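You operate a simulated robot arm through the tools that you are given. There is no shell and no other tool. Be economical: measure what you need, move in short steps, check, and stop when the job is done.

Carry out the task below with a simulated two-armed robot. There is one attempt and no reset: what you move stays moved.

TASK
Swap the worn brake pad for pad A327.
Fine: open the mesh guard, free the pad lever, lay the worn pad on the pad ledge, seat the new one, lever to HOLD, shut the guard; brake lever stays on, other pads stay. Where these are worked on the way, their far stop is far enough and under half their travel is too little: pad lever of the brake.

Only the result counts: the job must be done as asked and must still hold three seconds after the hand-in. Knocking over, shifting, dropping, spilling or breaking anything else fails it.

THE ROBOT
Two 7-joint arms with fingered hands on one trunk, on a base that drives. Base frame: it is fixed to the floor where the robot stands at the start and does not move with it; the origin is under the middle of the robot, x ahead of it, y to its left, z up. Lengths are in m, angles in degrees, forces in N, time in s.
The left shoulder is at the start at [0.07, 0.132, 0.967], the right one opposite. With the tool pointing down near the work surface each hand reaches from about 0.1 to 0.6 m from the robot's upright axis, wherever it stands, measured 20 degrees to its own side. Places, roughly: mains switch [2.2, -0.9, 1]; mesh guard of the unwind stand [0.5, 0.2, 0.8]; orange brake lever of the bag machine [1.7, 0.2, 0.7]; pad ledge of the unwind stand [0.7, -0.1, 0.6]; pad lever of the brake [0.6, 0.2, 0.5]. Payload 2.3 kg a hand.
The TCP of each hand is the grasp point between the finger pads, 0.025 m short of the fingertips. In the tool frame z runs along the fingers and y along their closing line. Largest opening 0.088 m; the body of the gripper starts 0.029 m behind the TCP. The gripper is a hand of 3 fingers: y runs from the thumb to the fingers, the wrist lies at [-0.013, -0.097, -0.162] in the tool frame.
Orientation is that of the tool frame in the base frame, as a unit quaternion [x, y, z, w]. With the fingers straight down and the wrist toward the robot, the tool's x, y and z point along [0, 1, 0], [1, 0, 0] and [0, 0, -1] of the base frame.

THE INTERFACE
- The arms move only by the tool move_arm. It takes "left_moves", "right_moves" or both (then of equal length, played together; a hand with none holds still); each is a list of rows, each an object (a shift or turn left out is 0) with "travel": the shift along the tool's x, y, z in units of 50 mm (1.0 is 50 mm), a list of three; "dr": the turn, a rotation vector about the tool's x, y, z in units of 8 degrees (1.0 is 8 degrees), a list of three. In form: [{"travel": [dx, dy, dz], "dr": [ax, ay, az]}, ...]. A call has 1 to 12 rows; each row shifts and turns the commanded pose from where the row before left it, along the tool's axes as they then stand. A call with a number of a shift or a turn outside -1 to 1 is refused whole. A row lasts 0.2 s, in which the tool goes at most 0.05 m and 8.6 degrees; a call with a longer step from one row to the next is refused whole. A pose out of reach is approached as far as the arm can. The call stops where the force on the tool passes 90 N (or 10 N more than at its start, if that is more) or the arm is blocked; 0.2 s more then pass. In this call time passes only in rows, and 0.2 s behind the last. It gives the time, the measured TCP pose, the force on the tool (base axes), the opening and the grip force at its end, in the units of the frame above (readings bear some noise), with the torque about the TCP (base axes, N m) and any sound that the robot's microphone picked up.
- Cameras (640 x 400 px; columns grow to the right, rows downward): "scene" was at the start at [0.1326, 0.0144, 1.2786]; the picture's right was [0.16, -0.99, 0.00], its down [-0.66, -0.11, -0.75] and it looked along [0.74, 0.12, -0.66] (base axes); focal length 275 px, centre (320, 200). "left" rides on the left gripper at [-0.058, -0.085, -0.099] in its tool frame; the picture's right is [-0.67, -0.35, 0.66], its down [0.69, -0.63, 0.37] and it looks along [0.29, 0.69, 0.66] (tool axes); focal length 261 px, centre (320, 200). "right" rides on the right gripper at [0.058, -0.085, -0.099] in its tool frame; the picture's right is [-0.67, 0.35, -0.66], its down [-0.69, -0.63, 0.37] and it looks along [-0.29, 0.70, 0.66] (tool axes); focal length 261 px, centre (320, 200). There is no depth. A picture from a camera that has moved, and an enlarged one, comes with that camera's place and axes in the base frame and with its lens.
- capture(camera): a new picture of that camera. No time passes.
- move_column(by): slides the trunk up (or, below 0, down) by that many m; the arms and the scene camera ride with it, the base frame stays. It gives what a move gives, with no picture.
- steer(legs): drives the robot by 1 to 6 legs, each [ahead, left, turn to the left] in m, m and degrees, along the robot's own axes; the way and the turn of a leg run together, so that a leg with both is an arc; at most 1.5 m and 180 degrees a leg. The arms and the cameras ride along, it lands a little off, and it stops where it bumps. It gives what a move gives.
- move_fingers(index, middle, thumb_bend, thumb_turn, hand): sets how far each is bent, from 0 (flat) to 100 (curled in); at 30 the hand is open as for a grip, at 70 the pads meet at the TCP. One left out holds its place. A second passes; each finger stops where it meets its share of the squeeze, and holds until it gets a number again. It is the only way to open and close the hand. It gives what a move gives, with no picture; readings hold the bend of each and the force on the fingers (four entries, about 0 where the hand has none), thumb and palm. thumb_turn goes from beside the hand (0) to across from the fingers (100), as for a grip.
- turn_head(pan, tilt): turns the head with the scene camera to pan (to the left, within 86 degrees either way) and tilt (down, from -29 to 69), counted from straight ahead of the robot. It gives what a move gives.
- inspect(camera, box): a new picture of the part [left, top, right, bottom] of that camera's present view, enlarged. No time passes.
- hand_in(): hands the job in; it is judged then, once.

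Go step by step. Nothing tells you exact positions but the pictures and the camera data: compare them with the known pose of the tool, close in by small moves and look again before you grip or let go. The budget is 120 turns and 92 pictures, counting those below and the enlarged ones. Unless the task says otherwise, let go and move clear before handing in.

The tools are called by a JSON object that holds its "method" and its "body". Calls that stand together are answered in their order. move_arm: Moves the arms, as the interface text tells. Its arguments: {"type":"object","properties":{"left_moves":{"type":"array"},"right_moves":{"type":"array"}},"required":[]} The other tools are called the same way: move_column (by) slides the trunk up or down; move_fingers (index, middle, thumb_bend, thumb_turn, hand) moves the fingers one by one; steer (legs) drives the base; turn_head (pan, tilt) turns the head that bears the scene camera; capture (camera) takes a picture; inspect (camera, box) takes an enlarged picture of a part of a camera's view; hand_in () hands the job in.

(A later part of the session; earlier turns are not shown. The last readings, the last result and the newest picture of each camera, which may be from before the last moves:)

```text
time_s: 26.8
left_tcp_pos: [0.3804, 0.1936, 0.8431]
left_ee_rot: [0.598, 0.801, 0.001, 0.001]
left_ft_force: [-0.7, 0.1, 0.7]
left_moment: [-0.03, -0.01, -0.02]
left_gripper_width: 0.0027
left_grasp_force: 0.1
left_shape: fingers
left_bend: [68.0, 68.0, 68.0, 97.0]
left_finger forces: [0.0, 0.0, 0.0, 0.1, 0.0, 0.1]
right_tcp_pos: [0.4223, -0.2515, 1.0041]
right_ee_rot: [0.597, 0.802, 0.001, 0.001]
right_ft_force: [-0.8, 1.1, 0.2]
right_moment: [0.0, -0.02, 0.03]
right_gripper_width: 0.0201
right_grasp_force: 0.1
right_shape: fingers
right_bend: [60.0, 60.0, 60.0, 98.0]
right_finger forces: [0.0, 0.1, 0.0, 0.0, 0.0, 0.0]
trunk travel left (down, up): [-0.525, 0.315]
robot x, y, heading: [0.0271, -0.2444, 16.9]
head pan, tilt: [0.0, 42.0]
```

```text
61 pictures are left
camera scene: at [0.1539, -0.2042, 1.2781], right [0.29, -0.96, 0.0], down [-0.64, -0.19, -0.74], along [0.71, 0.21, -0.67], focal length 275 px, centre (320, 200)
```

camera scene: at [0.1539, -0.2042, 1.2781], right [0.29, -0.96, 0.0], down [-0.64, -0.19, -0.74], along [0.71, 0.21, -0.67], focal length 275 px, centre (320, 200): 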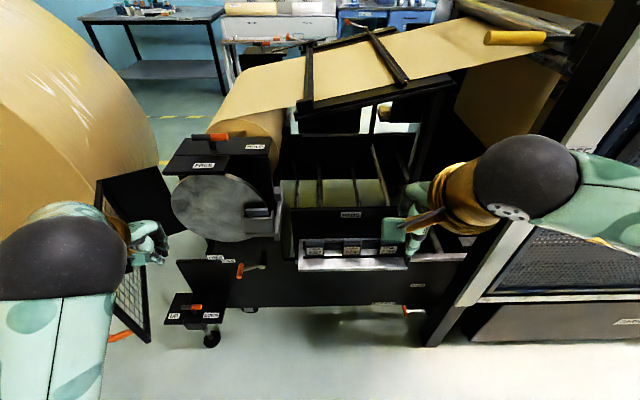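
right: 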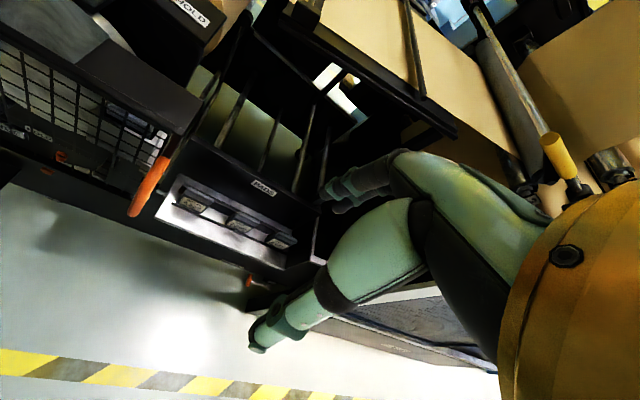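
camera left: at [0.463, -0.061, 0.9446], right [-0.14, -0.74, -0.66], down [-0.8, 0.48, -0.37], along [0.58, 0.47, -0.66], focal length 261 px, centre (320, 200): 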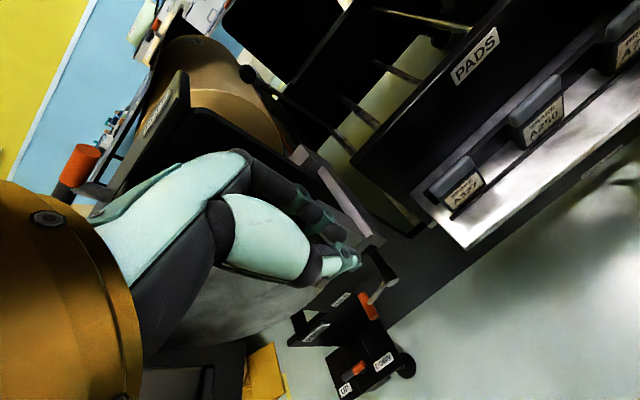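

The door swung open to perhaps 75–80°. I'll push it some more to the left.

{"method": "move_arm", "body": {"left_moves": [{"travel": [0.9, 0, 0]}, {"travel": [0.9, 0.1, 0]}, {"travel": [0.9, 0.2, 0]}, {"travel": [0.9, 0.3, 0]}, {"travel": [0.6, 0.3, 0]}]}}

{"method": "turn_head", "body": {"pan": 30, "tilt": 42}}

{"method": "capture", "body": {"camera": "scene"}}

```text
time_s: 28.0
left_tcp_pos: [0.3516, 0.353, 0.8454]
left_ee_rot: [0.596, 0.803, -0.001, -0.001]
left_ft_force: [0.5, 1.1, -0.1]
left_moment: [-0.02, 0.05, -0.01]
left_gripper_width: 0.0027
left_grasp_force: 0.4
left_shape: fingers
left_bend: [68.0, 68.0, 68.0, 97.0]
left_finger forces: [0.0, 0.8, 0.0, 0.0, 0.1, 0.0]
left hand out of reach, approached as far as the arm can: row 4, 5
right_tcp_pos: [0.4237, -0.2528, 1.0027]
right_ee_rot: [0.597, 0.802, 0.0, 0.0]
right_ft_force: [0.3, 0.4, 0.5]
right_moment: [0.02, 0.01, 0.01]
right_gripper_width: 0.02
right_grasp_force: 0.1
right_shape: fingers
right_bend: [60.0, 60.0, 60.0, 98.0]
right_finger forces: [0.0, 0.0, 0.0, 0.0, 0.1, 0.1]
trunk travel left (down, up): [-0.525, 0.315]
robot x, y, heading: [0.025, -0.2462, 16.5]
head pan, tilt: [0.0, 42.0]
```

```text
time_s: 29.0
left_tcp_pos: [0.352, 0.3526, 0.8461]
left_ee_rot: [0.598, 0.802, 0.0, 0.0]
left_ft_force: [0.6, -0.3, 0.0]
left_moment: [-0.03, -0.02, -0.01]
left_gripper_width: 0.0024
left_grasp_force: 0.1
left_shape: fingers
left_bend: [68.0, 68.0, 68.0, 97.0]
left_finger forces: [0.1, 0.0, 0.0, 0.0, 0.0, 0.0]
right_tcp_pos: [0.4235, -0.2521, 1.0027]
right_ee_rot: [0.598, 0.802, 0.001, 0.0]
right_ft_force: [0.5, -0.2, -0.5]
right_moment: [-0.01, 0.0, -0.01]
right_gripper_width: 0.0203
right_grasp_force: 0.1
right_shape: fingers
right_bend: [60.0, 60.0, 60.0, 98.0]
right_finger forces: [0.0, 0.0, 0.0, 0.1, 0.0, 0.0]
trunk travel left (down, up): [-0.525, 0.315]
robot x, y, heading: [0.0268, -0.2474, 16.6]
head pan, tilt: [30.0, 42.0]
```

```text
60 pictures are left
camera scene: at [0.1318, -0.1688, 1.278], right [0.73, -0.69, 0.0], down [-0.46, -0.49, -0.74], along [0.51, 0.54, -0.67], focal length 275 px, centre (320, 200)
```

scene: 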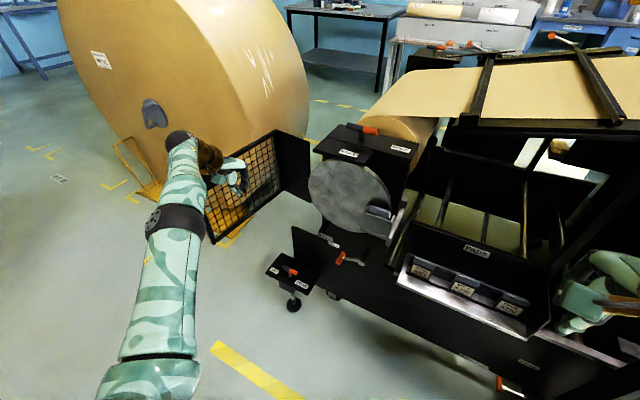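

The guard is open past 90°. I'll lift the left hand clear and look at the caliper and pads.

{"method": "move_arm", "body": {"left_moves": [{"travel": [-0.3, 0, -0.9]}, {"travel": [-0.3, 0, -0.9]}, {"travel": [0, 0, -0.9]}, {"travel": [0, -0.5, -0.8]}, {"travel": [0, -0.9, 0]}, {"travel": [0, -0.9, 0]}, {"travel": [0, -0.9, 0]}]}}

{"method": "turn_head", "body": {"pan": 10, "tilt": 45}}

{"method": "capture", "body": {"camera": "scene"}}

{"method": "inspect", "body": {"camera": "scene", "box": [220, 140, 340, 290]}}

{"method": "inspect", "body": {"camera": "scene", "box": [310, 150, 450, 290]}}

```text
time_s: 30.6
left_tcp_pos: [0.2188, 0.326, 1.0499]
left_ee_rot: [0.598, 0.802, 0.0, 0.0]
left_ft_force: [0.5, -0.2, 0.7]
left_moment: [0.0, -0.03, 0.01]
left_gripper_width: 0.0026
left_grasp_force: 0.1
left_shape: fingers
left_bend: [68.0, 68.0, 68.0, 97.0]
left_finger forces: [0.0, 0.1, 0.1, 0.1, 0.0, 0.1]
left hand out of reach, approached as far as the arm can: row 3, 5, 6, 7
right_tcp_pos: [0.4205, -0.2536, 1.0048]
right_ee_rot: [0.598, 0.802, 0.0, 0.001]
right_ft_force: [-0.6, 0.8, -0.3]
right_moment: [0.02, -0.01, 0.01]
right_gripper_width: 0.0204
right_grasp_force: 0.0
right_shape: fingers
right_bend: [60.0, 60.0, 60.0, 98.0]
right_finger forces: [0.0, 0.1, 0.0, 0.0, 0.1, 0.0]
trunk travel left (down, up): [-0.525, 0.315]
robot x, y, heading: [0.0246, -0.2487, 16.3]
head pan, tilt: [30.0, 42.0]
```

```text
time_s: 31.4
left_tcp_pos: [0.2221, 0.3266, 1.0494]
left_ee_rot: [0.599, 0.801, -0.001, 0.0]
left_ft_force: [0.4, -0.5, -0.5]
left_moment: [0.03, 0.01, 0.01]
left_gripper_width: 0.0025
left_grasp_force: 0.0
left_shape: fingers
left_bend: [68.0, 68.0, 68.0, 97.0]
left_finger forces: [0.0, 0.1, 0.0, 0.0, 0.0, 0.0]
right_tcp_pos: [0.4219, -0.2533, 1.0046]
right_ee_rot: [0.597, 0.802, 0.001, 0.001]
right_ft_force: [-0.3, 0.5, -0.3]
right_moment: [0.02, 0.02, 0.01]
right_gripper_width: 0.0202
right_grasp_force: 0.0
right_shape: fingers
right_bend: [60.0, 60.0, 60.0, 98.0]
right_finger forces: [0.0, 0.1, 0.1, 0.1, 0.0, 0.1]
trunk travel left (down, up): [-0.525, 0.315]
robot x, y, heading: [0.0288, -0.2453, 16.5]
head pan, tilt: [10.0, 45.0]
```

```text
59 pictures are left
camera scene: at [0.1469, -0.1929, 1.2737], right [0.45, -0.89, 0.0], down [-0.63, -0.32, -0.71], along [0.63, 0.32, -0.71], focal length 275 px, centre (320, 200)
```

scene: 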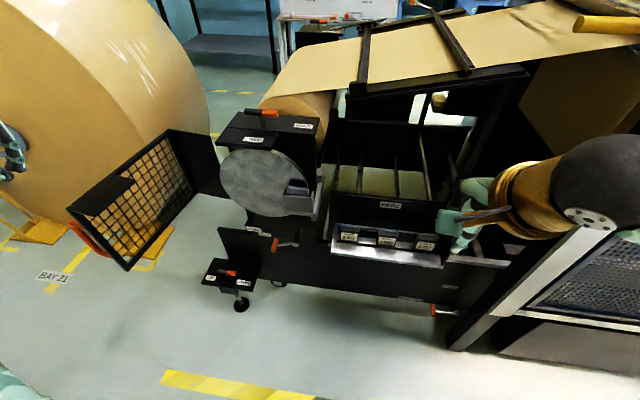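

```text
2.67 times, centred on (280, 215) of scene
camera zoom: at [0.1469, -0.1929, 1.2737], right [0.45, -0.89, 0.0], down [-0.63, -0.32, -0.71], along [0.63, 0.32, -0.71], focal length 733 px, centre (427, 160)
```

zoom: 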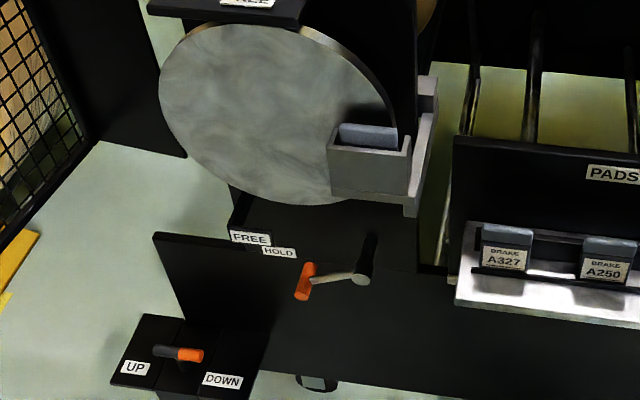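

```text
2.86 times, centred on (380, 220) of scene
camera zoom: at [0.1469, -0.1929, 1.2737], right [0.45, -0.89, 0.0], down [-0.63, -0.32, -0.71], along [0.63, 0.32, -0.71], focal length 786 px, centre (149, 143)
```

zoom: 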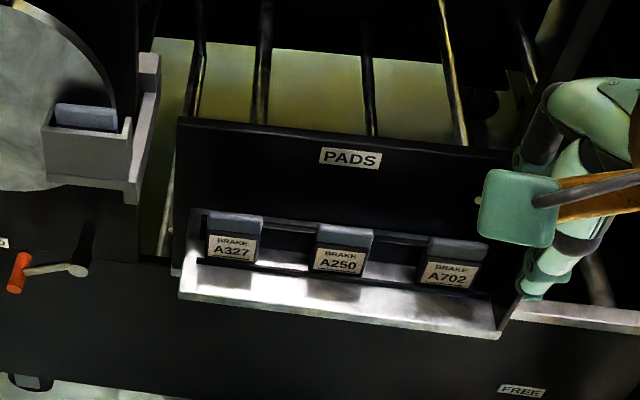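

A clear view: the worn pad sits in an open-topped pocket of the grey caliper, with the lever below it. I'll zoom in on the lever and on the caliper.

{"method": "inspect", "body": {"camera": "scene", "box": [262, 210, 312, 260]}}

{"method": "inspect", "body": {"camera": "scene", "box": [270, 170, 360, 250]}}

```text
8.00 times, centred on (287, 235) of scene
camera zoom: at [0.1469, -0.1929, 1.2737], right [0.45, -0.89, 0.0], down [-0.63, -0.32, -0.71], along [0.63, 0.32, -0.71], focal length 2200 px, centre (584, -80)
```

zoom: 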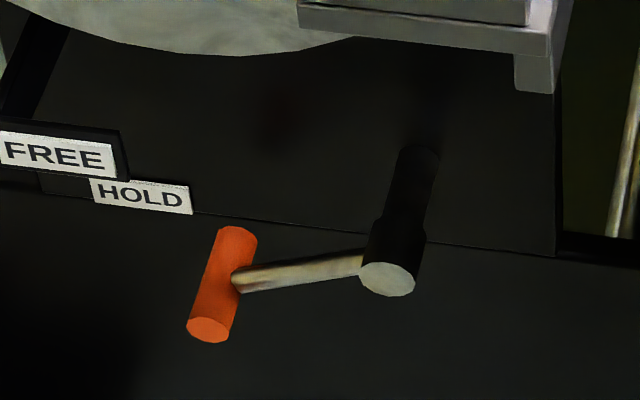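

```text
5.00 times, centred on (315, 210) of scene
camera zoom: at [0.1469, -0.1929, 1.2737], right [0.45, -0.89, 0.0], down [-0.63, -0.32, -0.71], along [0.63, 0.32, -0.71], focal length 1375 px, centre (345, 150)
```

zoom: 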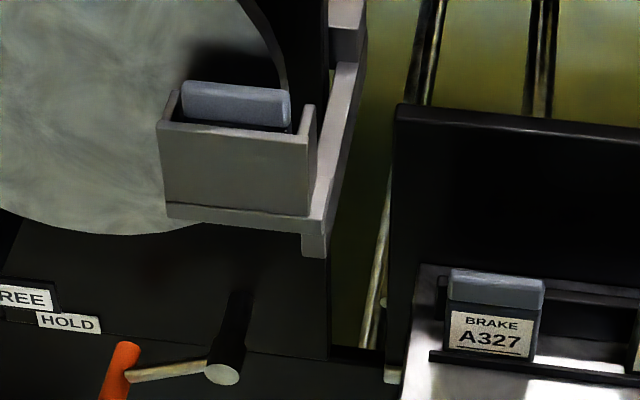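

The lever pivots on a stud near z 0.51 with its orange crossbar about 8 cm to the left at z≈0.49, resting at HOLD; FREE is higher. I'll use the left hand, tilted 45° down with a sideways closing line; first I re-orient it and retract the right hand.

{"method": "move_arm", "body": {"left_moves": [{"travel": [-0.9, 0, 0]}, {"travel": [-0.9, 0, 0], "dr": [0, 0, 1]}, {"dr": [0, 0, 1]}, {"dr": [0, 0, 1]}, {"dr": [0, 0, 1]}, {"dr": [0, 0, 1]}, {"dr": [0, 0, 1]}, {"dr": [0, 0, 1]}, {"dr": [0, 0, 1]}, {"dr": [0, 0, 1]}, {"dr": [0, 0, 1]}, {"dr": [0, 0, 1]}], "right_moves": [{"travel": [-0.5, -0.6, -0.5]}, {"travel": [-0.5, -0.6, -0.5]}, {"travel": [0, -0.6, 0]}, {}, {}, {}, {}, {}, {}, {}, {}, {}]}}

{"method": "move_arm", "body": {"left_moves": [{"dr": [0, 0, 0.25]}, {"dr": [0, 1, 0]}, {"dr": [0, 1, 0]}, {"dr": [0, 1, 0]}, {"dr": [0, 1, 0]}, {"dr": [0, 1, 0]}, {"dr": [0, 0.6, 0]}]}}

{"method": "capture", "body": {"camera": "scene"}}

```text
time_s: 34.0
left_tcp_pos: [0.2179, 0.2238, 1.0471]
left_ee_rot: [0.891, 0.455, -0.005, -0.005]
left_ft_force: [-0.2, 0.2, -0.7]
left_moment: [0.01, -0.03, -0.01]
left_gripper_width: 0.0028
left_grasp_force: 0.0
left_shape: fingers
left_bend: [68.0, 68.0, 68.0, 97.0]
left_finger forces: [0.0, 0.0, 0.0, 0.0, 0.0, 0.0]
left hand out of reach, approached as far as the arm can: row 1, 2, 3, 4, 5, 6, 7, 9, 10, 11, 12
right_tcp_pos: [0.3488, -0.327, 1.0544]
right_ee_rot: [0.598, 0.802, 0.001, 0.001]
right_ft_force: [-0.2, -0.2, 1.1]
right_moment: [0.0, 0.01, -0.01]
right_gripper_width: 0.0203
right_grasp_force: 0.0
right_shape: fingers
right_bend: [60.0, 60.0, 60.0, 98.0]
right_finger forces: [0.1, 0.0, 0.1, 0.0, 0.0, 0.0]
trunk travel left (down, up): [-0.525, 0.315]
robot x, y, heading: [0.0255, -0.2444, 16.4]
head pan, tilt: [10.0, 45.0]
```

```text
time_s: 35.6
left_tcp_pos: [0.2179, 0.2256, 1.047]
left_ee_rot: [0.832, 0.405, 0.338, -0.173]
left_ft_force: [-0.4, 0.1, -0.2]
left_moment: [0.02, 0.01, 0.01]
left_gripper_width: 0.0026
left_grasp_force: 0.0
left_shape: fingers
left_bend: [68.0, 68.0, 68.0, 97.0]
left_finger forces: [0.0, 0.0, 0.0, 0.0, 0.0, 0.0]
right_tcp_pos: [0.3485, -0.3264, 1.0539]
right_ee_rot: [0.597, 0.802, 0.001, 0.0]
right_ft_force: [-0.1, 1.5, -0.4]
right_moment: [-0.02, -0.01, -0.02]
right_gripper_width: 0.0202
right_grasp_force: 0.0
right_shape: fingers
right_bend: [60.0, 60.0, 60.0, 98.0]
right_finger forces: [0.0, 0.0, 0.0, 0.1, 0.0, 0.0]
trunk travel left (down, up): [-0.525, 0.315]
robot x, y, heading: [0.0257, -0.2455, 16.5]
head pan, tilt: [10.0, 45.0]
```

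```text
54 pictures are left
camera scene: at [0.1468, -0.1934, 1.2738], right [0.45, -0.89, 0.0], down [-0.63, -0.32, -0.71], along [0.63, 0.32, -0.71], focal length 275 px, centre (320, 200)
```

scene: 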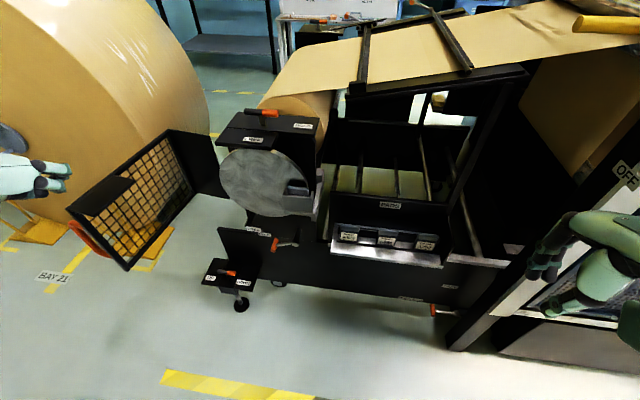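

Opening the left fingers, driving nearer, then moving the hand right to line up with the lever while still high.

{"method": "move_fingers", "body": {"hand": "left", "index": 35, "middle": 35, "thumb_bend": 35}}

{"method": "move_arm", "body": {"left_moves": [{"travel": [0, 0.9, 0]}, {"travel": [0, 0.9, 0]}, {"travel": [0, 0.9, 0]}, {"travel": [0, 0.9, 0]}]}}

{"method": "steer", "body": {"legs": [[0.13, 0.08, 0]]}}

{"method": "move_column", "body": {"by": -0.25}}

{"method": "capture", "body": {"camera": "scene"}}

```text
time_s: 36.6
left_tcp_pos: [0.2181, 0.227, 1.0462]
left_ee_rot: [0.832, 0.405, 0.337, -0.173]
left_ft_force: [-0.1, 0.2, 0.4]
left_moment: [0.01, 0.0, 0.03]
left_gripper_width: 0.0737
left_grasp_force: 0.1
left_shape: fingers
left_bend: [35.0, 35.0, 35.0, 97.0]
left_finger forces: [0.0, 0.1, 0.1, 0.0, 0.0, 0.0]
right_tcp_pos: [0.3495, -0.328, 1.0549]
right_ee_rot: [0.598, 0.802, 0.001, 0.001]
right_ft_force: [-1.1, -0.2, -0.3]
right_moment: [0.01, -0.02, 0.01]
right_gripper_width: 0.0201
right_grasp_force: 0.1
right_shape: fingers
right_bend: [60.0, 60.0, 60.0, 98.0]
right_finger forces: [0.1, 0.0, 0.0, 0.1, 0.0, 0.1]
trunk travel left (down, up): [-0.525, 0.315]
robot x, y, heading: [0.0261, -0.2466, 16.4]
head pan, tilt: [10.0, 45.0]
```

```text
time_s: 37.6
left_tcp_pos: [0.3599, 0.1157, 1.0448]
left_ee_rot: [0.832, 0.405, 0.338, -0.172]
left_ft_force: [0.3, -0.4, 0.2]
left_moment: [-0.01, 0.03, 0.01]
left_gripper_width: 0.0738
left_grasp_force: 0.1
left_shape: fingers
left_bend: [35.0, 35.0, 35.0, 97.0]
left_finger forces: [0.1, 0.0, 0.1, 0.0, 0.0, 0.1]
right_tcp_pos: [0.348, -0.3272, 1.0541]
right_ee_rot: [0.597, 0.802, 0.0, 0.0]
right_ft_force: [-0.7, -0.4, 0.1]
right_moment: [0.01, 0.01, -0.01]
right_gripper_width: 0.02
right_grasp_force: 0.0
right_shape: fingers
right_bend: [60.0, 60.0, 60.0, 98.0]
right_finger forces: [0.0, 0.0, 0.1, 0.0, 0.1, 0.0]
trunk travel left (down, up): [-0.525, 0.315]
robot x, y, heading: [0.0261, -0.2448, 16.5]
head pan, tilt: [10.0, 45.0]
```

```text
time_s: 39.0
left_tcp_pos: [0.4575, 0.2259, 1.0435]
left_ee_rot: [0.833, 0.404, 0.338, -0.171]
left_ft_force: [-0.7, 0.3, 0.1]
left_moment: [-0.01, -0.04, 0.01]
left_gripper_width: 0.0739
left_grasp_force: 0.0
left_shape: fingers
left_bend: [35.0, 35.0, 35.0, 97.0]
left_finger forces: [0.0, 0.0, 0.0, 0.0, 0.0, 0.1]
right_tcp_pos: [0.4472, -0.2154, 1.0542]
right_ee_rot: [0.599, 0.801, 0.001, 0.001]
right_ft_force: [0.3, 0.2, 0.6]
right_moment: [0.03, -0.02, 0.0]
right_gripper_width: 0.0201
right_grasp_force: 0.0
right_shape: fingers
right_bend: [60.0, 60.0, 60.0, 98.0]
right_finger forces: [0.1, 0.1, 0.0, 0.1, 0.0, 0.0]
trunk travel left (down, up): [-0.525, 0.315]
robot x, y, heading: [0.1239, -0.1335, 16.6]
head pan, tilt: [10.0, 45.0]
```

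```text
time_s: 41.6
left_tcp_pos: [0.4609, 0.2271, 0.7937]
left_ee_rot: [0.833, 0.404, 0.337, -0.172]
left_ft_force: [-1.7, -0.1, -0.2]
left_moment: [-0.06, 0.02, 0.03]
left_gripper_width: 0.0741
left_grasp_force: 0.0
left_shape: fingers
left_bend: [35.0, 35.0, 35.0, 97.0]
left_finger forces: [0.0, 0.1, 0.0, 0.1, 0.0, 0.0]
right_tcp_pos: [0.448, -0.2164, 0.8049]
right_ee_rot: [0.598, 0.801, 0.001, 0.0]
right_ft_force: [0.5, -0.5, 0.8]
right_moment: [0.01, 0.01, 0.0]
right_gripper_width: 0.0203
right_grasp_force: 0.1
right_shape: fingers
right_bend: [60.0, 60.0, 60.0, 98.0]
right_finger forces: [0.0, 0.0, 0.0, 0.1, 0.0, 0.1]
trunk travel left (down, up): [-0.275, 0.565]
robot x, y, heading: [0.1247, -0.1371, 16.7]
head pan, tilt: [10.0, 45.0]
```

```text
53 pictures are left
camera scene: at [0.2468, -0.0823, 1.0238], right [0.45, -0.9, 0.0], down [-0.63, -0.32, -0.71], along [0.63, 0.32, -0.71], focal length 275 px, centre (320, 200)
```

scene: 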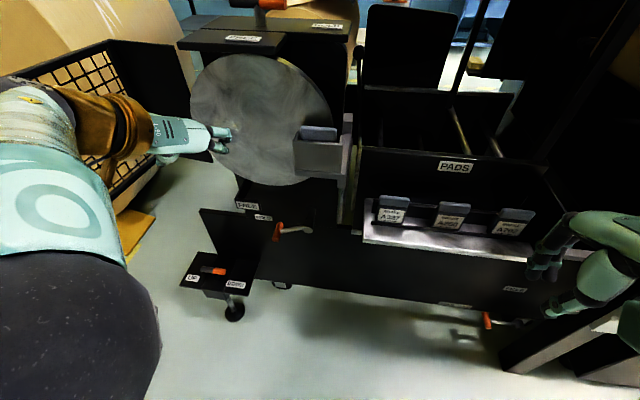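

The hand is clear of the door. I'll zoom in to re-triangulate the lever from this lower view.

{"method": "inspect", "body": {"camera": "scene", "box": [230, 180, 330, 260]}}

```text
5.00 times, centred on (280, 220) of scene
camera zoom: at [0.2468, -0.0823, 1.0238], right [0.45, -0.9, 0.0], down [-0.63, -0.32, -0.71], along [0.63, 0.32, -0.71], focal length 1375 px, centre (520, 100)
```

zoom: 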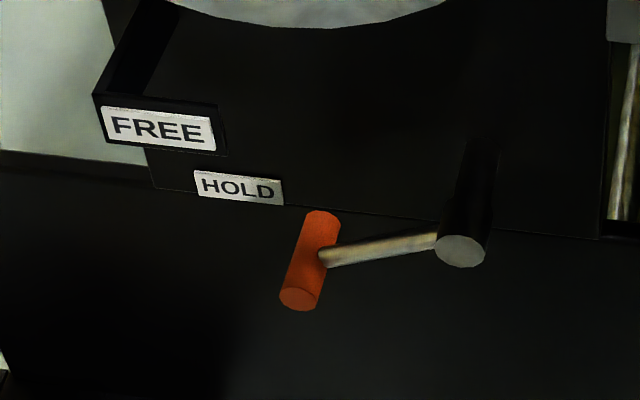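

Lever crossbar is at about 0.742 ahead, 0.164 left, z 0.50 in my stand frame. I'll approach to 8 cm short along the finger direction.

{"method": "move_arm", "body": {"left_moves": [{"travel": [-0.469, 0.21, 0.64]}, {"travel": [-0.469, 0.21, 0.64]}, {"travel": [-0.469, 0.21, 0.64]}, {"travel": [-0.469, 0.21, 0.64]}, {"travel": [-0.469, 0.21, 0.64]}, {"travel": [-0.469, 0.21, 0.64]}]}}

{"method": "inspect", "body": {"camera": "scene", "box": [200, 140, 360, 270]}}

{"method": "capture", "body": {"camera": "left"}}

```text
time_s: 43.0
left_tcp_pos: [0.5296, 0.2174, 0.5584]
left_ee_rot: [0.833, 0.404, 0.337, -0.172]
left_ft_force: [0.7, 1.1, 0.5]
left_moment: [0.01, 0.0, 0.01]
left_gripper_width: 0.0742
left_grasp_force: 0.0
left_shape: fingers
left_bend: [35.0, 35.0, 35.0, 97.0]
left_finger forces: [0.0, 0.0, 0.0, 0.0, 0.0, 0.1]
right_tcp_pos: [0.4484, -0.2161, 0.8039]
right_ee_rot: [0.598, 0.801, 0.0, 0.0]
right_ft_force: [0.1, 0.7, -1.0]
right_moment: [0.01, 0.03, 0.02]
right_gripper_width: 0.0199
right_grasp_force: 0.1
right_shape: fingers
right_bend: [60.0, 60.0, 60.0, 98.0]
right_finger forces: [0.0, 0.1, 0.1, 0.1, 0.1, 0.0]
trunk travel left (down, up): [-0.275, 0.565]
robot x, y, heading: [0.1203, -0.1339, 16.5]
head pan, tilt: [10.0, 45.0]
```

```text
3.08 times, centred on (280, 205) of scene
camera zoom: at [0.2474, -0.082, 1.0237], right [0.45, -0.9, 0.0], down [-0.63, -0.32, -0.71], along [0.63, 0.32, -0.71], focal length 846 px, centre (443, 185)
```

zoom: 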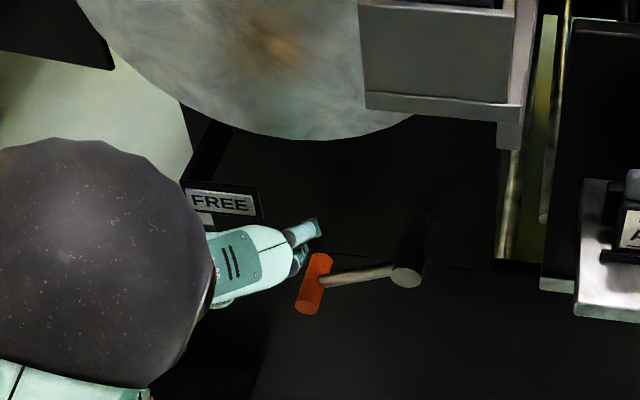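

```text
50 pictures are left
camera left: at [0.3944, 0.1823, 0.589], right [-0.3, 0.21, -0.93], down [-0.04, 0.97, 0.23], along [0.95, 0.1, -0.28], focal length 261 px, centre (320, 200)
```

left: 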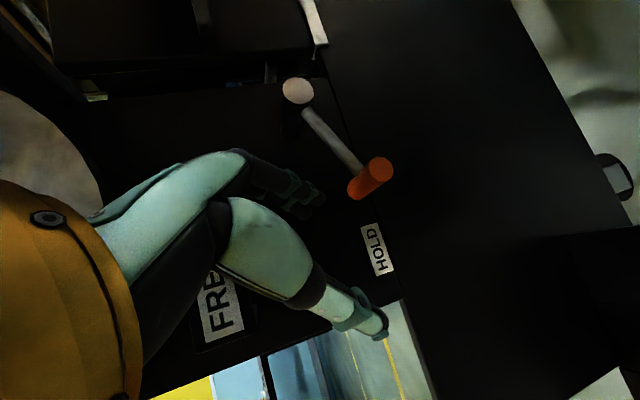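

The hand's yaw is about 36° short of what I wanted. I'll back off slightly and turn it about the vertical.

{"method": "move_arm", "body": {"left_moves": [{"travel": [0, 0, -1]}, {"dr": [-0.7, 0.014, 0.71]}, {"dr": [-0.7, 0.014, 0.71]}, {"dr": [-0.7, 0.014, 0.71]}, {"dr": [-0.7, 0.014, 0.71]}, {"dr": [-0.35, 0.007, 0.355]}]}}

{"method": "inspect", "body": {"camera": "scene", "box": [200, 140, 360, 270]}}

```text
time_s: 44.4
left_tcp_pos: [0.5064, 0.1889, 0.5937]
left_ee_rot: [0.917, 0.127, 0.373, -0.059]
left_ft_force: [0.1, 0.2, 0.4]
left_moment: [-0.01, -0.01, 0.0]
left_gripper_width: 0.0742
left_grasp_force: 0.1
left_shape: fingers
left_bend: [35.0, 35.0, 35.0, 97.0]
left_finger forces: [0.1, 0.0, 0.0, 0.0, 0.0, 0.0]
right_tcp_pos: [0.4475, -0.2159, 0.8044]
right_ee_rot: [0.598, 0.801, 0.001, 0.0]
right_ft_force: [-0.1, -0.1, 0.2]
right_moment: [0.0, 0.0, 0.0]
right_gripper_width: 0.02
right_grasp_force: 0.0
right_shape: fingers
right_bend: [60.0, 60.0, 60.0, 98.0]
right_finger forces: [0.0, 0.0, 0.0, 0.0, 0.0, 0.0]
trunk travel left (down, up): [-0.275, 0.565]
robot x, y, heading: [0.1274, -0.1314, 16.5]
head pan, tilt: [10.0, 45.0]
```

```text
3.08 times, centred on (280, 205) of scene
camera zoom: at [0.247, -0.0822, 1.0237], right [0.45, -0.9, 0.0], down [-0.63, -0.32, -0.71], along [0.63, 0.32, -0.71], focal length 846 px, centre (443, 185)
```

zoom: 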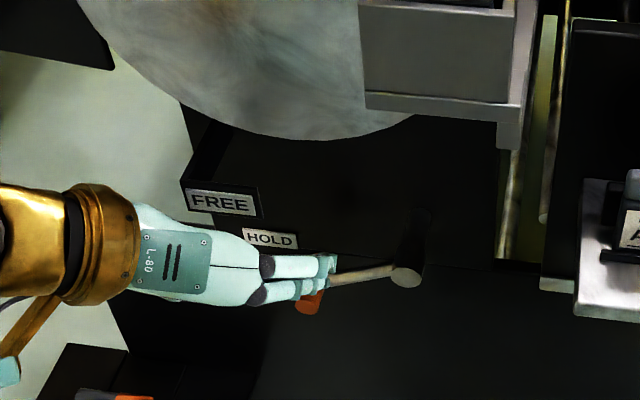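

Yaw is now right. Lining up and moving halfway, then checking with the hand camera.

{"method": "move_arm", "body": {"left_moves": [{"travel": [-0.22, 0.13, 0.5]}, {"travel": [-0.22, 0.13, 0.5]}]}}

{"method": "inspect", "body": {"camera": "scene", "box": [230, 180, 330, 260]}}

{"method": "capture", "body": {"camera": "left"}}

```text
time_s: 45.0
left_tcp_pos: [0.5281, 0.1817, 0.5415]
left_ee_rot: [0.917, 0.127, 0.374, -0.06]
left_ft_force: [0.2, 0.1, 0.3]
left_moment: [0.0, 0.0, -0.01]
left_gripper_width: 0.0742
left_grasp_force: 0.0
left_shape: fingers
left_bend: [35.0, 35.0, 35.0, 97.0]
left_finger forces: [0.0, 0.0, 0.1, 0.1, 0.1, 0.1]
right_tcp_pos: [0.448, -0.2169, 0.8033]
right_ee_rot: [0.598, 0.801, 0.001, 0.0]
right_ft_force: [0.6, 1.3, 0.2]
right_moment: [0.0, 0.02, 0.01]
right_gripper_width: 0.0202
right_grasp_force: 0.0
right_shape: fingers
right_bend: [60.0, 60.0, 60.0, 98.0]
right_finger forces: [0.0, 0.1, 0.0, 0.0, 0.0, 0.0]
trunk travel left (down, up): [-0.275, 0.565]
robot x, y, heading: [0.1276, -0.1327, 16.7]
head pan, tilt: [10.0, 45.0]
```

```text
5.00 times, centred on (280, 220) of scene
camera zoom: at [0.2472, -0.0821, 1.0237], right [0.45, -0.9, 0.0], down [-0.63, -0.32, -0.71], along [0.63, 0.32, -0.71], focal length 1375 px, centre (520, 100)
```

zoom: 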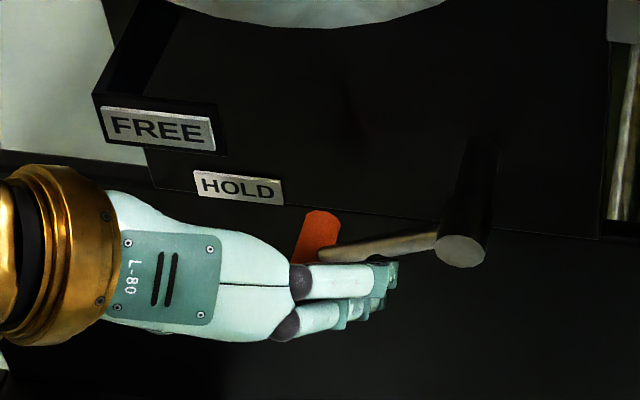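

```text
47 pictures are left
camera left: at [0.3989, 0.2331, 0.5742], right [-0.12, 0.34, -0.93], down [0.54, 0.81, 0.23], along [0.83, -0.48, -0.28], focal length 261 px, centre (320, 200)
```

left: 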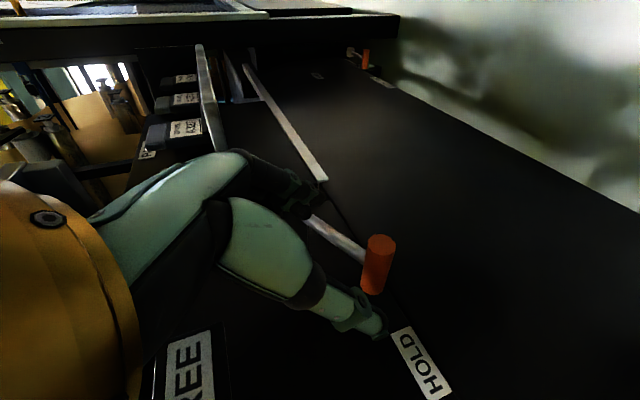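

The rod would sit under my right-side fingers in this roll. I'll back off and roll the hand 90° so the thumb goes under the crossbar and the fingers over it.

{"method": "move_arm", "body": {"left_moves": [{"travel": [0, 0, -0.8]}, {"travel": [0, 0, -0.8]}, {"dr": [0, 0, -1]}, {"dr": [0, 0, -1]}, {"dr": [0, 0, -1]}, {"dr": [0, 0, -1]}, {"dr": [0, 0, -1]}, {"dr": [0, 0, -1]}, {"dr": [0, 0, -1]}, {"dr": [0, 0, -1]}, {"dr": [0, 0, -1]}, {"dr": [0, 0, -1]}]}}

{"method": "move_arm", "body": {"left_moves": [{"dr": [0, 0, -1]}, {"dr": [0, 0, -0.25]}]}}

{"method": "inspect", "body": {"camera": "scene", "box": [200, 150, 360, 280]}}

{"method": "capture", "body": {"camera": "left"}}

```text
time_s: 47.6
left_tcp_pos: [0.4767, 0.167, 0.5995]
left_ee_rot: [0.619, 0.688, 0.324, 0.195]
left_ft_force: [0.1, 0.4, -0.1]
left_moment: [-0.02, -0.03, 0.03]
left_gripper_width: 0.0738
left_grasp_force: 0.1
left_shape: fingers
left_bend: [35.0, 35.0, 35.0, 97.0]
left_finger forces: [0.0, 0.0, 0.0, 0.0, 0.0, 0.0]
right_tcp_pos: [0.4492, -0.2167, 0.8046]
right_ee_rot: [0.598, 0.801, 0.001, 0.0]
right_ft_force: [0.2, -0.2, 0.1]
right_moment: [0.02, -0.01, 0.0]
right_gripper_width: 0.0202
right_grasp_force: 0.0
right_shape: fingers
right_bend: [60.0, 60.0, 60.0, 98.0]
right_finger forces: [0.0, 0.0, 0.0, 0.0, 0.0, 0.1]
trunk travel left (down, up): [-0.275, 0.565]
robot x, y, heading: [0.1234, -0.1341, 16.4]
head pan, tilt: [10.0, 45.0]
```

```text
time_s: 48.2
left_tcp_pos: [0.4754, 0.1666, 0.5993]
left_ee_rot: [0.556, 0.739, 0.307, 0.223]
left_ft_force: [-0.5, -0.2, 0.0]
left_moment: [-0.02, 0.05, -0.01]
left_gripper_width: 0.074
left_grasp_force: 0.1
left_shape: fingers
left_bend: [35.0, 35.0, 35.0, 97.0]
left_finger forces: [0.0, 0.1, 0.0, 0.0, 0.0, 0.0]
right_tcp_pos: [0.4475, -0.2177, 0.8047]
right_ee_rot: [0.599, 0.801, 0.0, 0.0]
right_ft_force: [-0.2, -0.4, 0.2]
right_moment: [-0.02, 0.01, 0.01]
right_gripper_width: 0.02
right_grasp_force: 0.1
right_shape: fingers
right_bend: [60.0, 60.0, 60.0, 98.0]
right_finger forces: [0.0, 0.1, 0.0, 0.0, 0.0, 0.0]
trunk travel left (down, up): [-0.275, 0.565]
robot x, y, heading: [0.1252, -0.1335, 16.4]
head pan, tilt: [10.0, 45.0]
```

```text
3.08 times, centred on (280, 215) of scene
camera zoom: at [0.2469, -0.0823, 1.0237], right [0.45, -0.9, 0.0], down [-0.63, -0.32, -0.71], along [0.63, 0.32, -0.71], focal length 846 px, centre (443, 154)
```

zoom: 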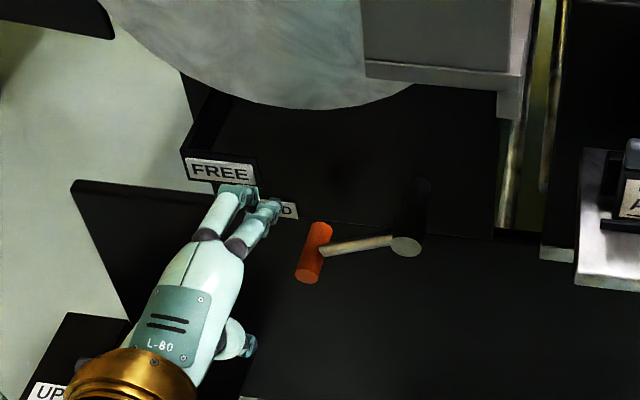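

```text
45 pictures are left
camera left: at [0.3661, 0.0755, 0.6097], right [0.39, -0.58, -0.72], down [-0.38, 0.61, -0.69], along [0.84, 0.54, 0.02], focal length 261 px, centre (320, 200)
```

left: 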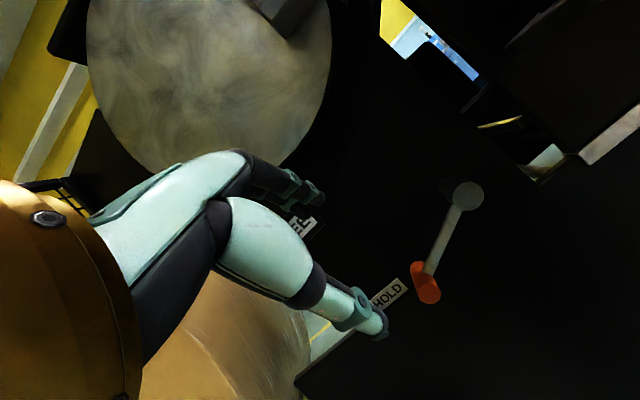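

Aligned: the crossbar lies nearly straight along the finger direction, 0.135 m away. Advancing 0.1 first.

{"method": "move_arm", "body": {"left_moves": [{"travel": [-0.03, -0.05, 0.7]}, {"travel": [-0.03, -0.05, 0.7]}, {"travel": [0, 0, 0.7]}]}}

{"method": "inspect", "body": {"camera": "scene", "box": [230, 180, 330, 260]}}

{"method": "capture", "body": {"camera": "left"}}

```text
time_s: 49.0
left_tcp_pos: [0.5436, 0.1846, 0.5182]
left_ee_rot: [0.558, 0.739, 0.307, 0.223]
left_ft_force: [0.2, 0.3, 0.1]
left_moment: [0.01, -0.02, 0.05]
left_gripper_width: 0.0739
left_grasp_force: 0.1
left_shape: fingers
left_bend: [35.0, 35.0, 35.0, 97.0]
left_finger forces: [0.1, 0.0, 0.1, 0.1, 0.0, 0.1]
right_tcp_pos: [0.4483, -0.2169, 0.8058]
right_ee_rot: [0.598, 0.801, 0.001, 0.0]
right_ft_force: [-0.1, 0.6, -0.8]
right_moment: [0.0, 0.01, 0.0]
right_gripper_width: 0.0199
right_grasp_force: 0.0
right_shape: fingers
right_bend: [60.0, 60.0, 60.0, 98.0]
right_finger forces: [0.0, 0.0, 0.0, 0.1, 0.1, 0.0]
trunk travel left (down, up): [-0.275, 0.565]
robot x, y, heading: [0.1293, -0.136, 16.4]
head pan, tilt: [10.0, 45.0]
```

```text
5.00 times, centred on (280, 220) of scene
camera zoom: at [0.2473, -0.0821, 1.0237], right [0.45, -0.9, 0.0], down [-0.63, -0.32, -0.71], along [0.63, 0.32, -0.71], focal length 1375 px, centre (520, 100)
```

zoom: 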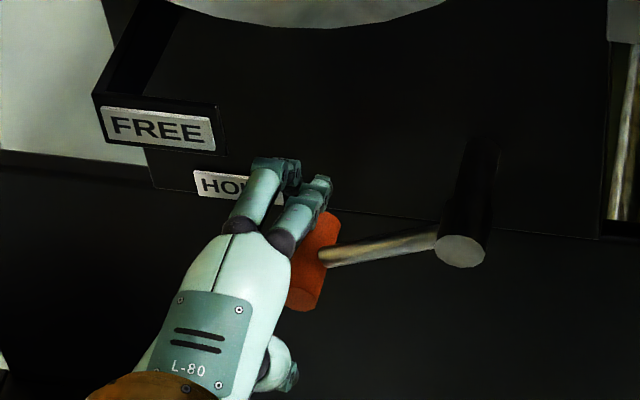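

```text
43 pictures are left
camera left: at [0.4349, 0.0935, 0.5295], right [0.39, -0.58, -0.72], down [-0.38, 0.61, -0.69], along [0.84, 0.54, 0.02], focal length 261 px, centre (320, 200)
```

left: 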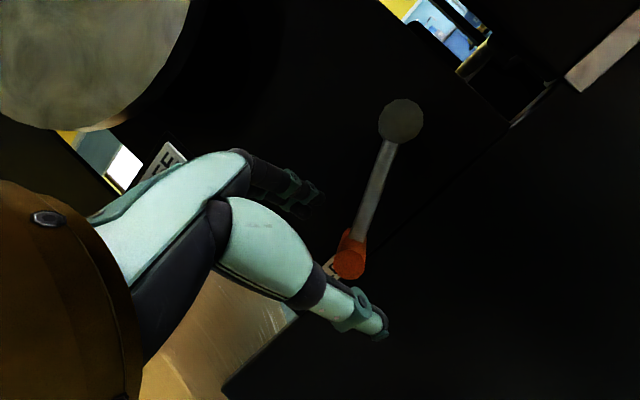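

The hand camera confirms the crossbar is about 3 cm ahead and centred. I advance and close.

{"method": "move_arm", "body": {"left_moves": [{"travel": [0.03, -0.08, 0.55]}]}}

{"method": "move_fingers", "body": {"hand": "left", "index": 66, "middle": 66, "thumb_bend": 66}}

{"method": "inspect", "body": {"camera": "scene", "box": [230, 180, 330, 260]}}

```text
time_s: 49.4
left_tcp_pos: [0.5606, 0.1903, 0.4958]
left_ee_rot: [0.557, 0.739, 0.307, 0.222]
left_ft_force: [0.1, -0.3, -0.4]
left_moment: [0.0, 0.02, -0.01]
left_gripper_width: 0.0738
left_grasp_force: 0.0
left_shape: fingers
left_bend: [35.0, 35.0, 35.0, 97.0]
left_finger forces: [0.1, 0.1, 0.0, 0.0, 0.0, 0.1]
right_tcp_pos: [0.4483, -0.2175, 0.8045]
right_ee_rot: [0.598, 0.801, 0.0, 0.0]
right_ft_force: [-0.5, -0.2, 0.5]
right_moment: [-0.03, -0.02, 0.02]
right_gripper_width: 0.0199
right_grasp_force: 0.0
right_shape: fingers
right_bend: [60.0, 60.0, 60.0, 98.0]
right_finger forces: [0.1, 0.0, 0.0, 0.0, 0.0, 0.0]
trunk travel left (down, up): [-0.275, 0.565]
robot x, y, heading: [0.1266, -0.1332, 16.4]
head pan, tilt: [10.0, 45.0]
```

```text
time_s: 50.4
left_tcp_pos: [0.5602, 0.1919, 0.4978]
left_ee_rot: [0.557, 0.739, 0.308, 0.223]
left_ft_force: [4.8, 6.6, 11.9]
left_moment: [0.2, -0.6, 0.21]
left_gripper_width: 0.0346
left_grasp_force: 11.9
left_shape: fingers
left_bend: [46.0, 54.0, 62.0, 97.0]
left_finger forces: [11.0, 8.3, 0.0, 0.0, 4.7, 0.0]
right_tcp_pos: [0.447, -0.2173, 0.8049]
right_ee_rot: [0.598, 0.802, 0.001, 0.001]
right_ft_force: [0.4, -0.5, -0.3]
right_moment: [0.02, 0.0, -0.01]
right_gripper_width: 0.0198
right_grasp_force: 0.1
right_shape: fingers
right_bend: [60.0, 60.0, 60.0, 98.0]
right_finger forces: [0.1, 0.1, 0.0, 0.0, 0.0, 0.1]
trunk travel left (down, up): [-0.275, 0.565]
robot x, y, heading: [0.1275, -0.1347, 16.5]
head pan, tilt: [10.0, 45.0]
```

```text
5.00 times, centred on (280, 220) of scene
camera zoom: at [0.2456, -0.0827, 1.024], right [0.45, -0.89, 0.0], down [-0.63, -0.32, -0.71], along [0.63, 0.32, -0.71], focal length 1375 px, centre (520, 100)
```

zoom: 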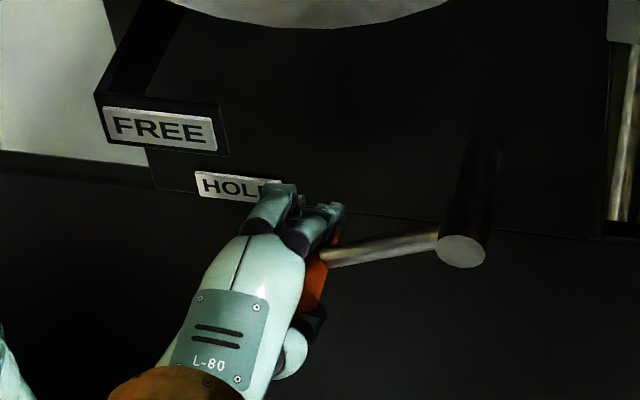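

The crossbar is gripped. I now lift it along its arc toward FREE.

{"method": "move_arm", "body": {"left_moves": [{"travel": [0.18, 0.325, -0.325]}, {"travel": [0.06, 0.325, -0.325]}, {"travel": [-0.06, 0.325, -0.325]}]}}

{"method": "inspect", "body": {"camera": "scene", "box": [230, 180, 330, 260]}}

```text
time_s: 51.2
left_tcp_pos: [0.5571, 0.197, 0.5651]
left_ee_rot: [0.559, 0.738, 0.305, 0.223]
left_ft_force: [0.6, -5.7, -4.4]
left_moment: [0.15, -0.3, -0.37]
left_gripper_width: 0.033
left_grasp_force: 10.8
left_shape: fingers
left_bend: [52.0, 58.0, 58.0, 99.0]
left_finger forces: [9.9, 1.4, 0.1, 0.0, 10.7, 0.0]
right_tcp_pos: [0.4488, -0.2176, 0.8039]
right_ee_rot: [0.598, 0.802, 0.0, 0.0]
right_ft_force: [-0.1, 0.3, 0.8]
right_moment: [0.01, 0.01, -0.01]
right_gripper_width: 0.0202
right_grasp_force: 0.0
right_shape: fingers
right_bend: [60.0, 60.0, 60.0, 98.0]
right_finger forces: [0.0, 0.1, 0.0, 0.0, 0.0, 0.0]
trunk travel left (down, up): [-0.275, 0.565]
robot x, y, heading: [0.1275, -0.1309, 16.7]
head pan, tilt: [10.0, 45.0]
```

```text
5.00 times, centred on (280, 220) of scene
camera zoom: at [0.2477, -0.0833, 1.0236], right [0.45, -0.9, 0.0], down [-0.63, -0.31, -0.71], along [0.63, 0.32, -0.71], focal length 1375 px, centre (520, 100)
```

zoom: 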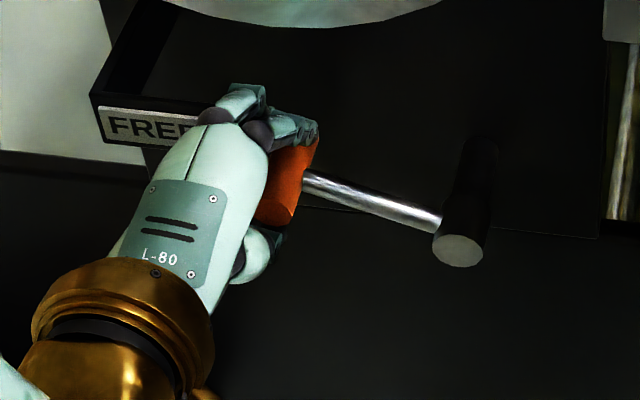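

The lever follows well. Continuing upward in small steps toward the stop.

{"method": "move_arm", "body": {"left_moves": [{"travel": [-0.18, 0.3, -0.3]}, {"travel": [-0.28, 0.27, -0.27]}]}}

{"method": "inspect", "body": {"camera": "scene", "box": [230, 180, 330, 260]}}

```text
time_s: 51.8
left_tcp_pos: [0.562, 0.181, 0.6023]
left_ee_rot: [0.556, 0.743, 0.302, 0.219]
left_ft_force: [-9.0, 7.0, -19.5]
left_moment: [0.26, -0.04, -0.11]
left_gripper_width: 0.0325
left_grasp_force: 8.4
left_shape: fingers
left_bend: [63.0, 60.0, 49.0, 100.0]
left_finger forces: [0.0, 0.1, 0.0, 0.0, 17.7, 0.0]
right_tcp_pos: [0.4495, -0.2115, 0.804]
right_ee_rot: [0.597, 0.802, -0.002, 0.001]
right_ft_force: [-0.3, 0.4, 0.8]
right_moment: [-0.04, 0.02, -0.03]
right_gripper_width: 0.0201
right_grasp_force: 0.0
right_shape: fingers
right_bend: [60.0, 60.0, 60.0, 98.0]
right_finger forces: [0.0, 0.0, 0.0, 0.0, 0.0, 0.0]
trunk travel left (down, up): [-0.275, 0.565]
robot x, y, heading: [0.1268, -0.1311, 16.7]
head pan, tilt: [10.0, 45.0]
```

```text
5.00 times, centred on (280, 220) of scene
camera zoom: at [0.2487, -0.0773, 1.0228], right [0.45, -0.89, 0.0], down [-0.63, -0.32, -0.7], along [0.63, 0.31, -0.71], focal length 1375 px, centre (520, 100)
```

zoom: 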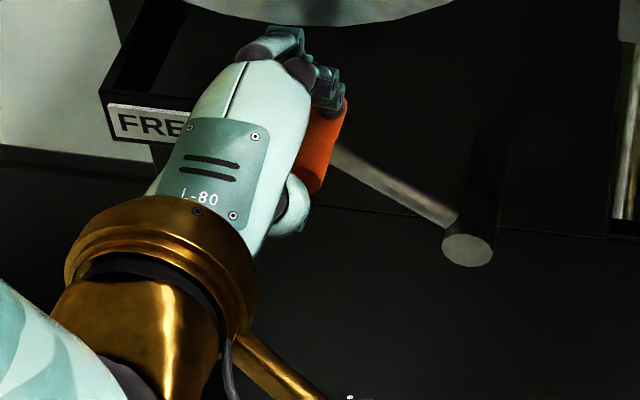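

Force rose to 20 N, possibly the stop. One more small step to see whether the lever still moves.

{"method": "move_arm", "body": {"left_moves": [{"travel": [-0.28, 0.2, -0.2]}]}}

{"method": "inspect", "body": {"camera": "scene", "box": [230, 180, 330, 260]}}

```text
time_s: 52.2
left_tcp_pos: [0.5675, 0.1618, 0.6163]
left_ee_rot: [0.559, 0.74, 0.301, 0.222]
left_ft_force: [-18.2, -2.3, -26.0]
left_moment: [-0.16, -0.66, 0.17]
left_gripper_width: 0.0102
left_grasp_force: 15.8
left_shape: fingers
left_bend: [63.0, 70.0, 66.0, 97.0]
left_finger forces: [0.1, 30.7, 0.0, 0.0, 0.1, 0.0]
right_tcp_pos: [0.4473, -0.2138, 0.8044]
right_ee_rot: [0.598, 0.801, -0.002, 0.001]
right_ft_force: [0.9, -0.9, 0.7]
right_moment: [0.0, 0.03, 0.02]
right_gripper_width: 0.0202
right_grasp_force: 0.1
right_shape: fingers
right_bend: [60.0, 60.0, 60.0, 98.0]
right_finger forces: [0.0, 0.0, 0.0, 0.0, 0.0, 0.1]
trunk travel left (down, up): [-0.275, 0.565]
robot x, y, heading: [0.1258, -0.1343, 16.4]
head pan, tilt: [10.0, 45.0]
```

```text
5.00 times, centred on (280, 220) of scene
camera zoom: at [0.2474, -0.0793, 1.0232], right [0.45, -0.89, 0.0], down [-0.63, -0.32, -0.71], along [0.63, 0.31, -0.71], focal length 1375 px, centre (520, 100)
```

zoom: 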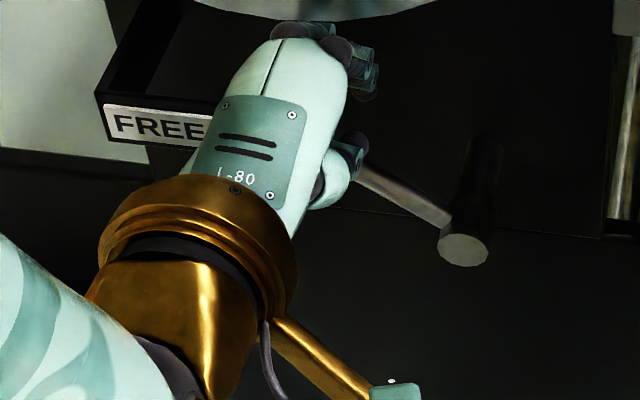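

The lever doesn't go further and the grip is slipping, so that's the stop. I release, back off and look.

{"method": "move_arm", "body": {"left_moves": [{"travel": [0.2, -0.15, 0.1]}]}}

{"method": "move_fingers", "body": {"hand": "left", "index": 35, "middle": 35, "thumb_bend": 30}}

{"method": "move_arm", "body": {"left_moves": [{"travel": [0, 0, -0.8]}, {"travel": [0, 0, -0.9]}, {"travel": [0.5, 0, -0.8]}]}}

{"method": "inspect", "body": {"camera": "scene", "box": [230, 130, 390, 260]}}

```text
time_s: 52.6
left_tcp_pos: [0.5648, 0.1701, 0.6137]
left_ee_rot: [0.559, 0.737, 0.307, 0.224]
left_ft_force: [-7.6, -8.0, -11.4]
left_moment: [0.3, -0.35, 0.0]
left_gripper_width: 0.0101
left_grasp_force: 8.4
left_shape: fingers
left_bend: [63.0, 66.0, 66.0, 97.0]
left_finger forces: [0.0, 15.4, 0.0, 0.1, 0.1, 0.0]
right_tcp_pos: [0.4484, -0.2172, 0.8052]
right_ee_rot: [0.599, 0.801, 0.0, 0.001]
right_ft_force: [0.3, -0.4, 0.9]
right_moment: [-0.01, 0.0, 0.01]
right_gripper_width: 0.0203
right_grasp_force: 0.0
right_shape: fingers
right_bend: [60.0, 60.0, 60.0, 98.0]
right_finger forces: [0.1, 0.0, 0.1, 0.0, 0.0, 0.0]
trunk travel left (down, up): [-0.275, 0.565]
robot x, y, heading: [0.1286, -0.1314, 16.4]
head pan, tilt: [10.0, 45.0]
```

```text
time_s: 53.6
left_tcp_pos: [0.5639, 0.1718, 0.6097]
left_ee_rot: [0.559, 0.74, 0.303, 0.22]
left_ft_force: [-14.8, -12.9, -31.4]
left_moment: [0.34, -0.6, 0.09]
left_gripper_width: 0.079
left_grasp_force: 18.7
left_shape: fingers
left_bend: [35.0, 53.0, 30.0, 97.0]
left_finger forces: [0.0, 36.8, 0.0, 0.0, 0.0, 0.1]
right_tcp_pos: [0.4506, -0.2148, 0.8039]
right_ee_rot: [0.599, 0.801, -0.001, 0.0]
right_ft_force: [0.7, 0.1, -1.3]
right_moment: [0.0, 0.02, 0.0]
right_gripper_width: 0.0206
right_grasp_force: 0.0
right_shape: fingers
right_bend: [60.0, 60.0, 60.0, 98.0]
right_finger forces: [0.1, 0.0, 0.0, 0.1, 0.0, 0.1]
trunk travel left (down, up): [-0.275, 0.565]
robot x, y, heading: [0.1271, -0.1354, 16.5]
head pan, tilt: [10.0, 45.0]
```

```text
time_s: 54.4
left_tcp_pos: [0.4836, 0.1743, 0.7019]
left_ee_rot: [0.557, 0.738, 0.307, 0.224]
left_ft_force: [0.0, -0.4, -0.4]
left_moment: [0.0, 0.03, 0.01]
left_gripper_width: 0.0794
left_grasp_force: 0.0
left_shape: fingers
left_bend: [35.0, 35.0, 30.0, 97.0]
left_finger forces: [0.0, 0.0, 0.0, 0.0, 0.0, 0.0]
left hand out of reach, approached as far as the arm can: row 3
right_tcp_pos: [0.4478, -0.2161, 0.8056]
right_ee_rot: [0.599, 0.801, 0.0, 0.002]
right_ft_force: [-0.9, 0.3, 0.2]
right_moment: [-0.01, 0.01, -0.04]
right_gripper_width: 0.0201
right_grasp_force: 0.1
right_shape: fingers
right_bend: [60.0, 60.0, 60.0, 98.0]
right_finger forces: [0.0, 0.0, 0.0, 0.0, 0.0, 0.0]
trunk travel left (down, up): [-0.275, 0.565]
robot x, y, heading: [0.1271, -0.1325, 16.5]
head pan, tilt: [10.0, 45.0]
```

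```text
3.08 times, centred on (310, 195) of scene
camera zoom: at [0.2461, -0.0819, 1.024], right [0.45, -0.9, 0.0], down [-0.63, -0.32, -0.71], along [0.63, 0.32, -0.71], focal length 846 px, centre (351, 215)
```

zoom: 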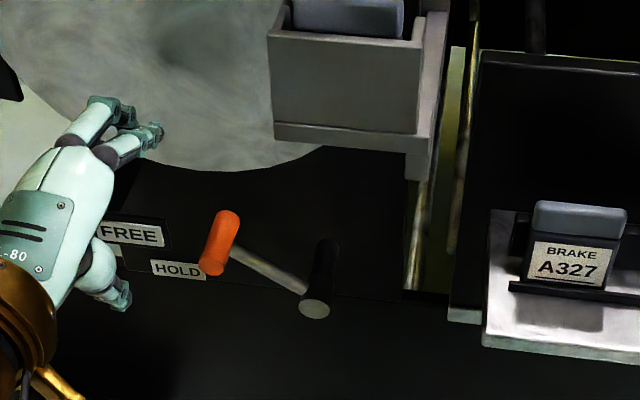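

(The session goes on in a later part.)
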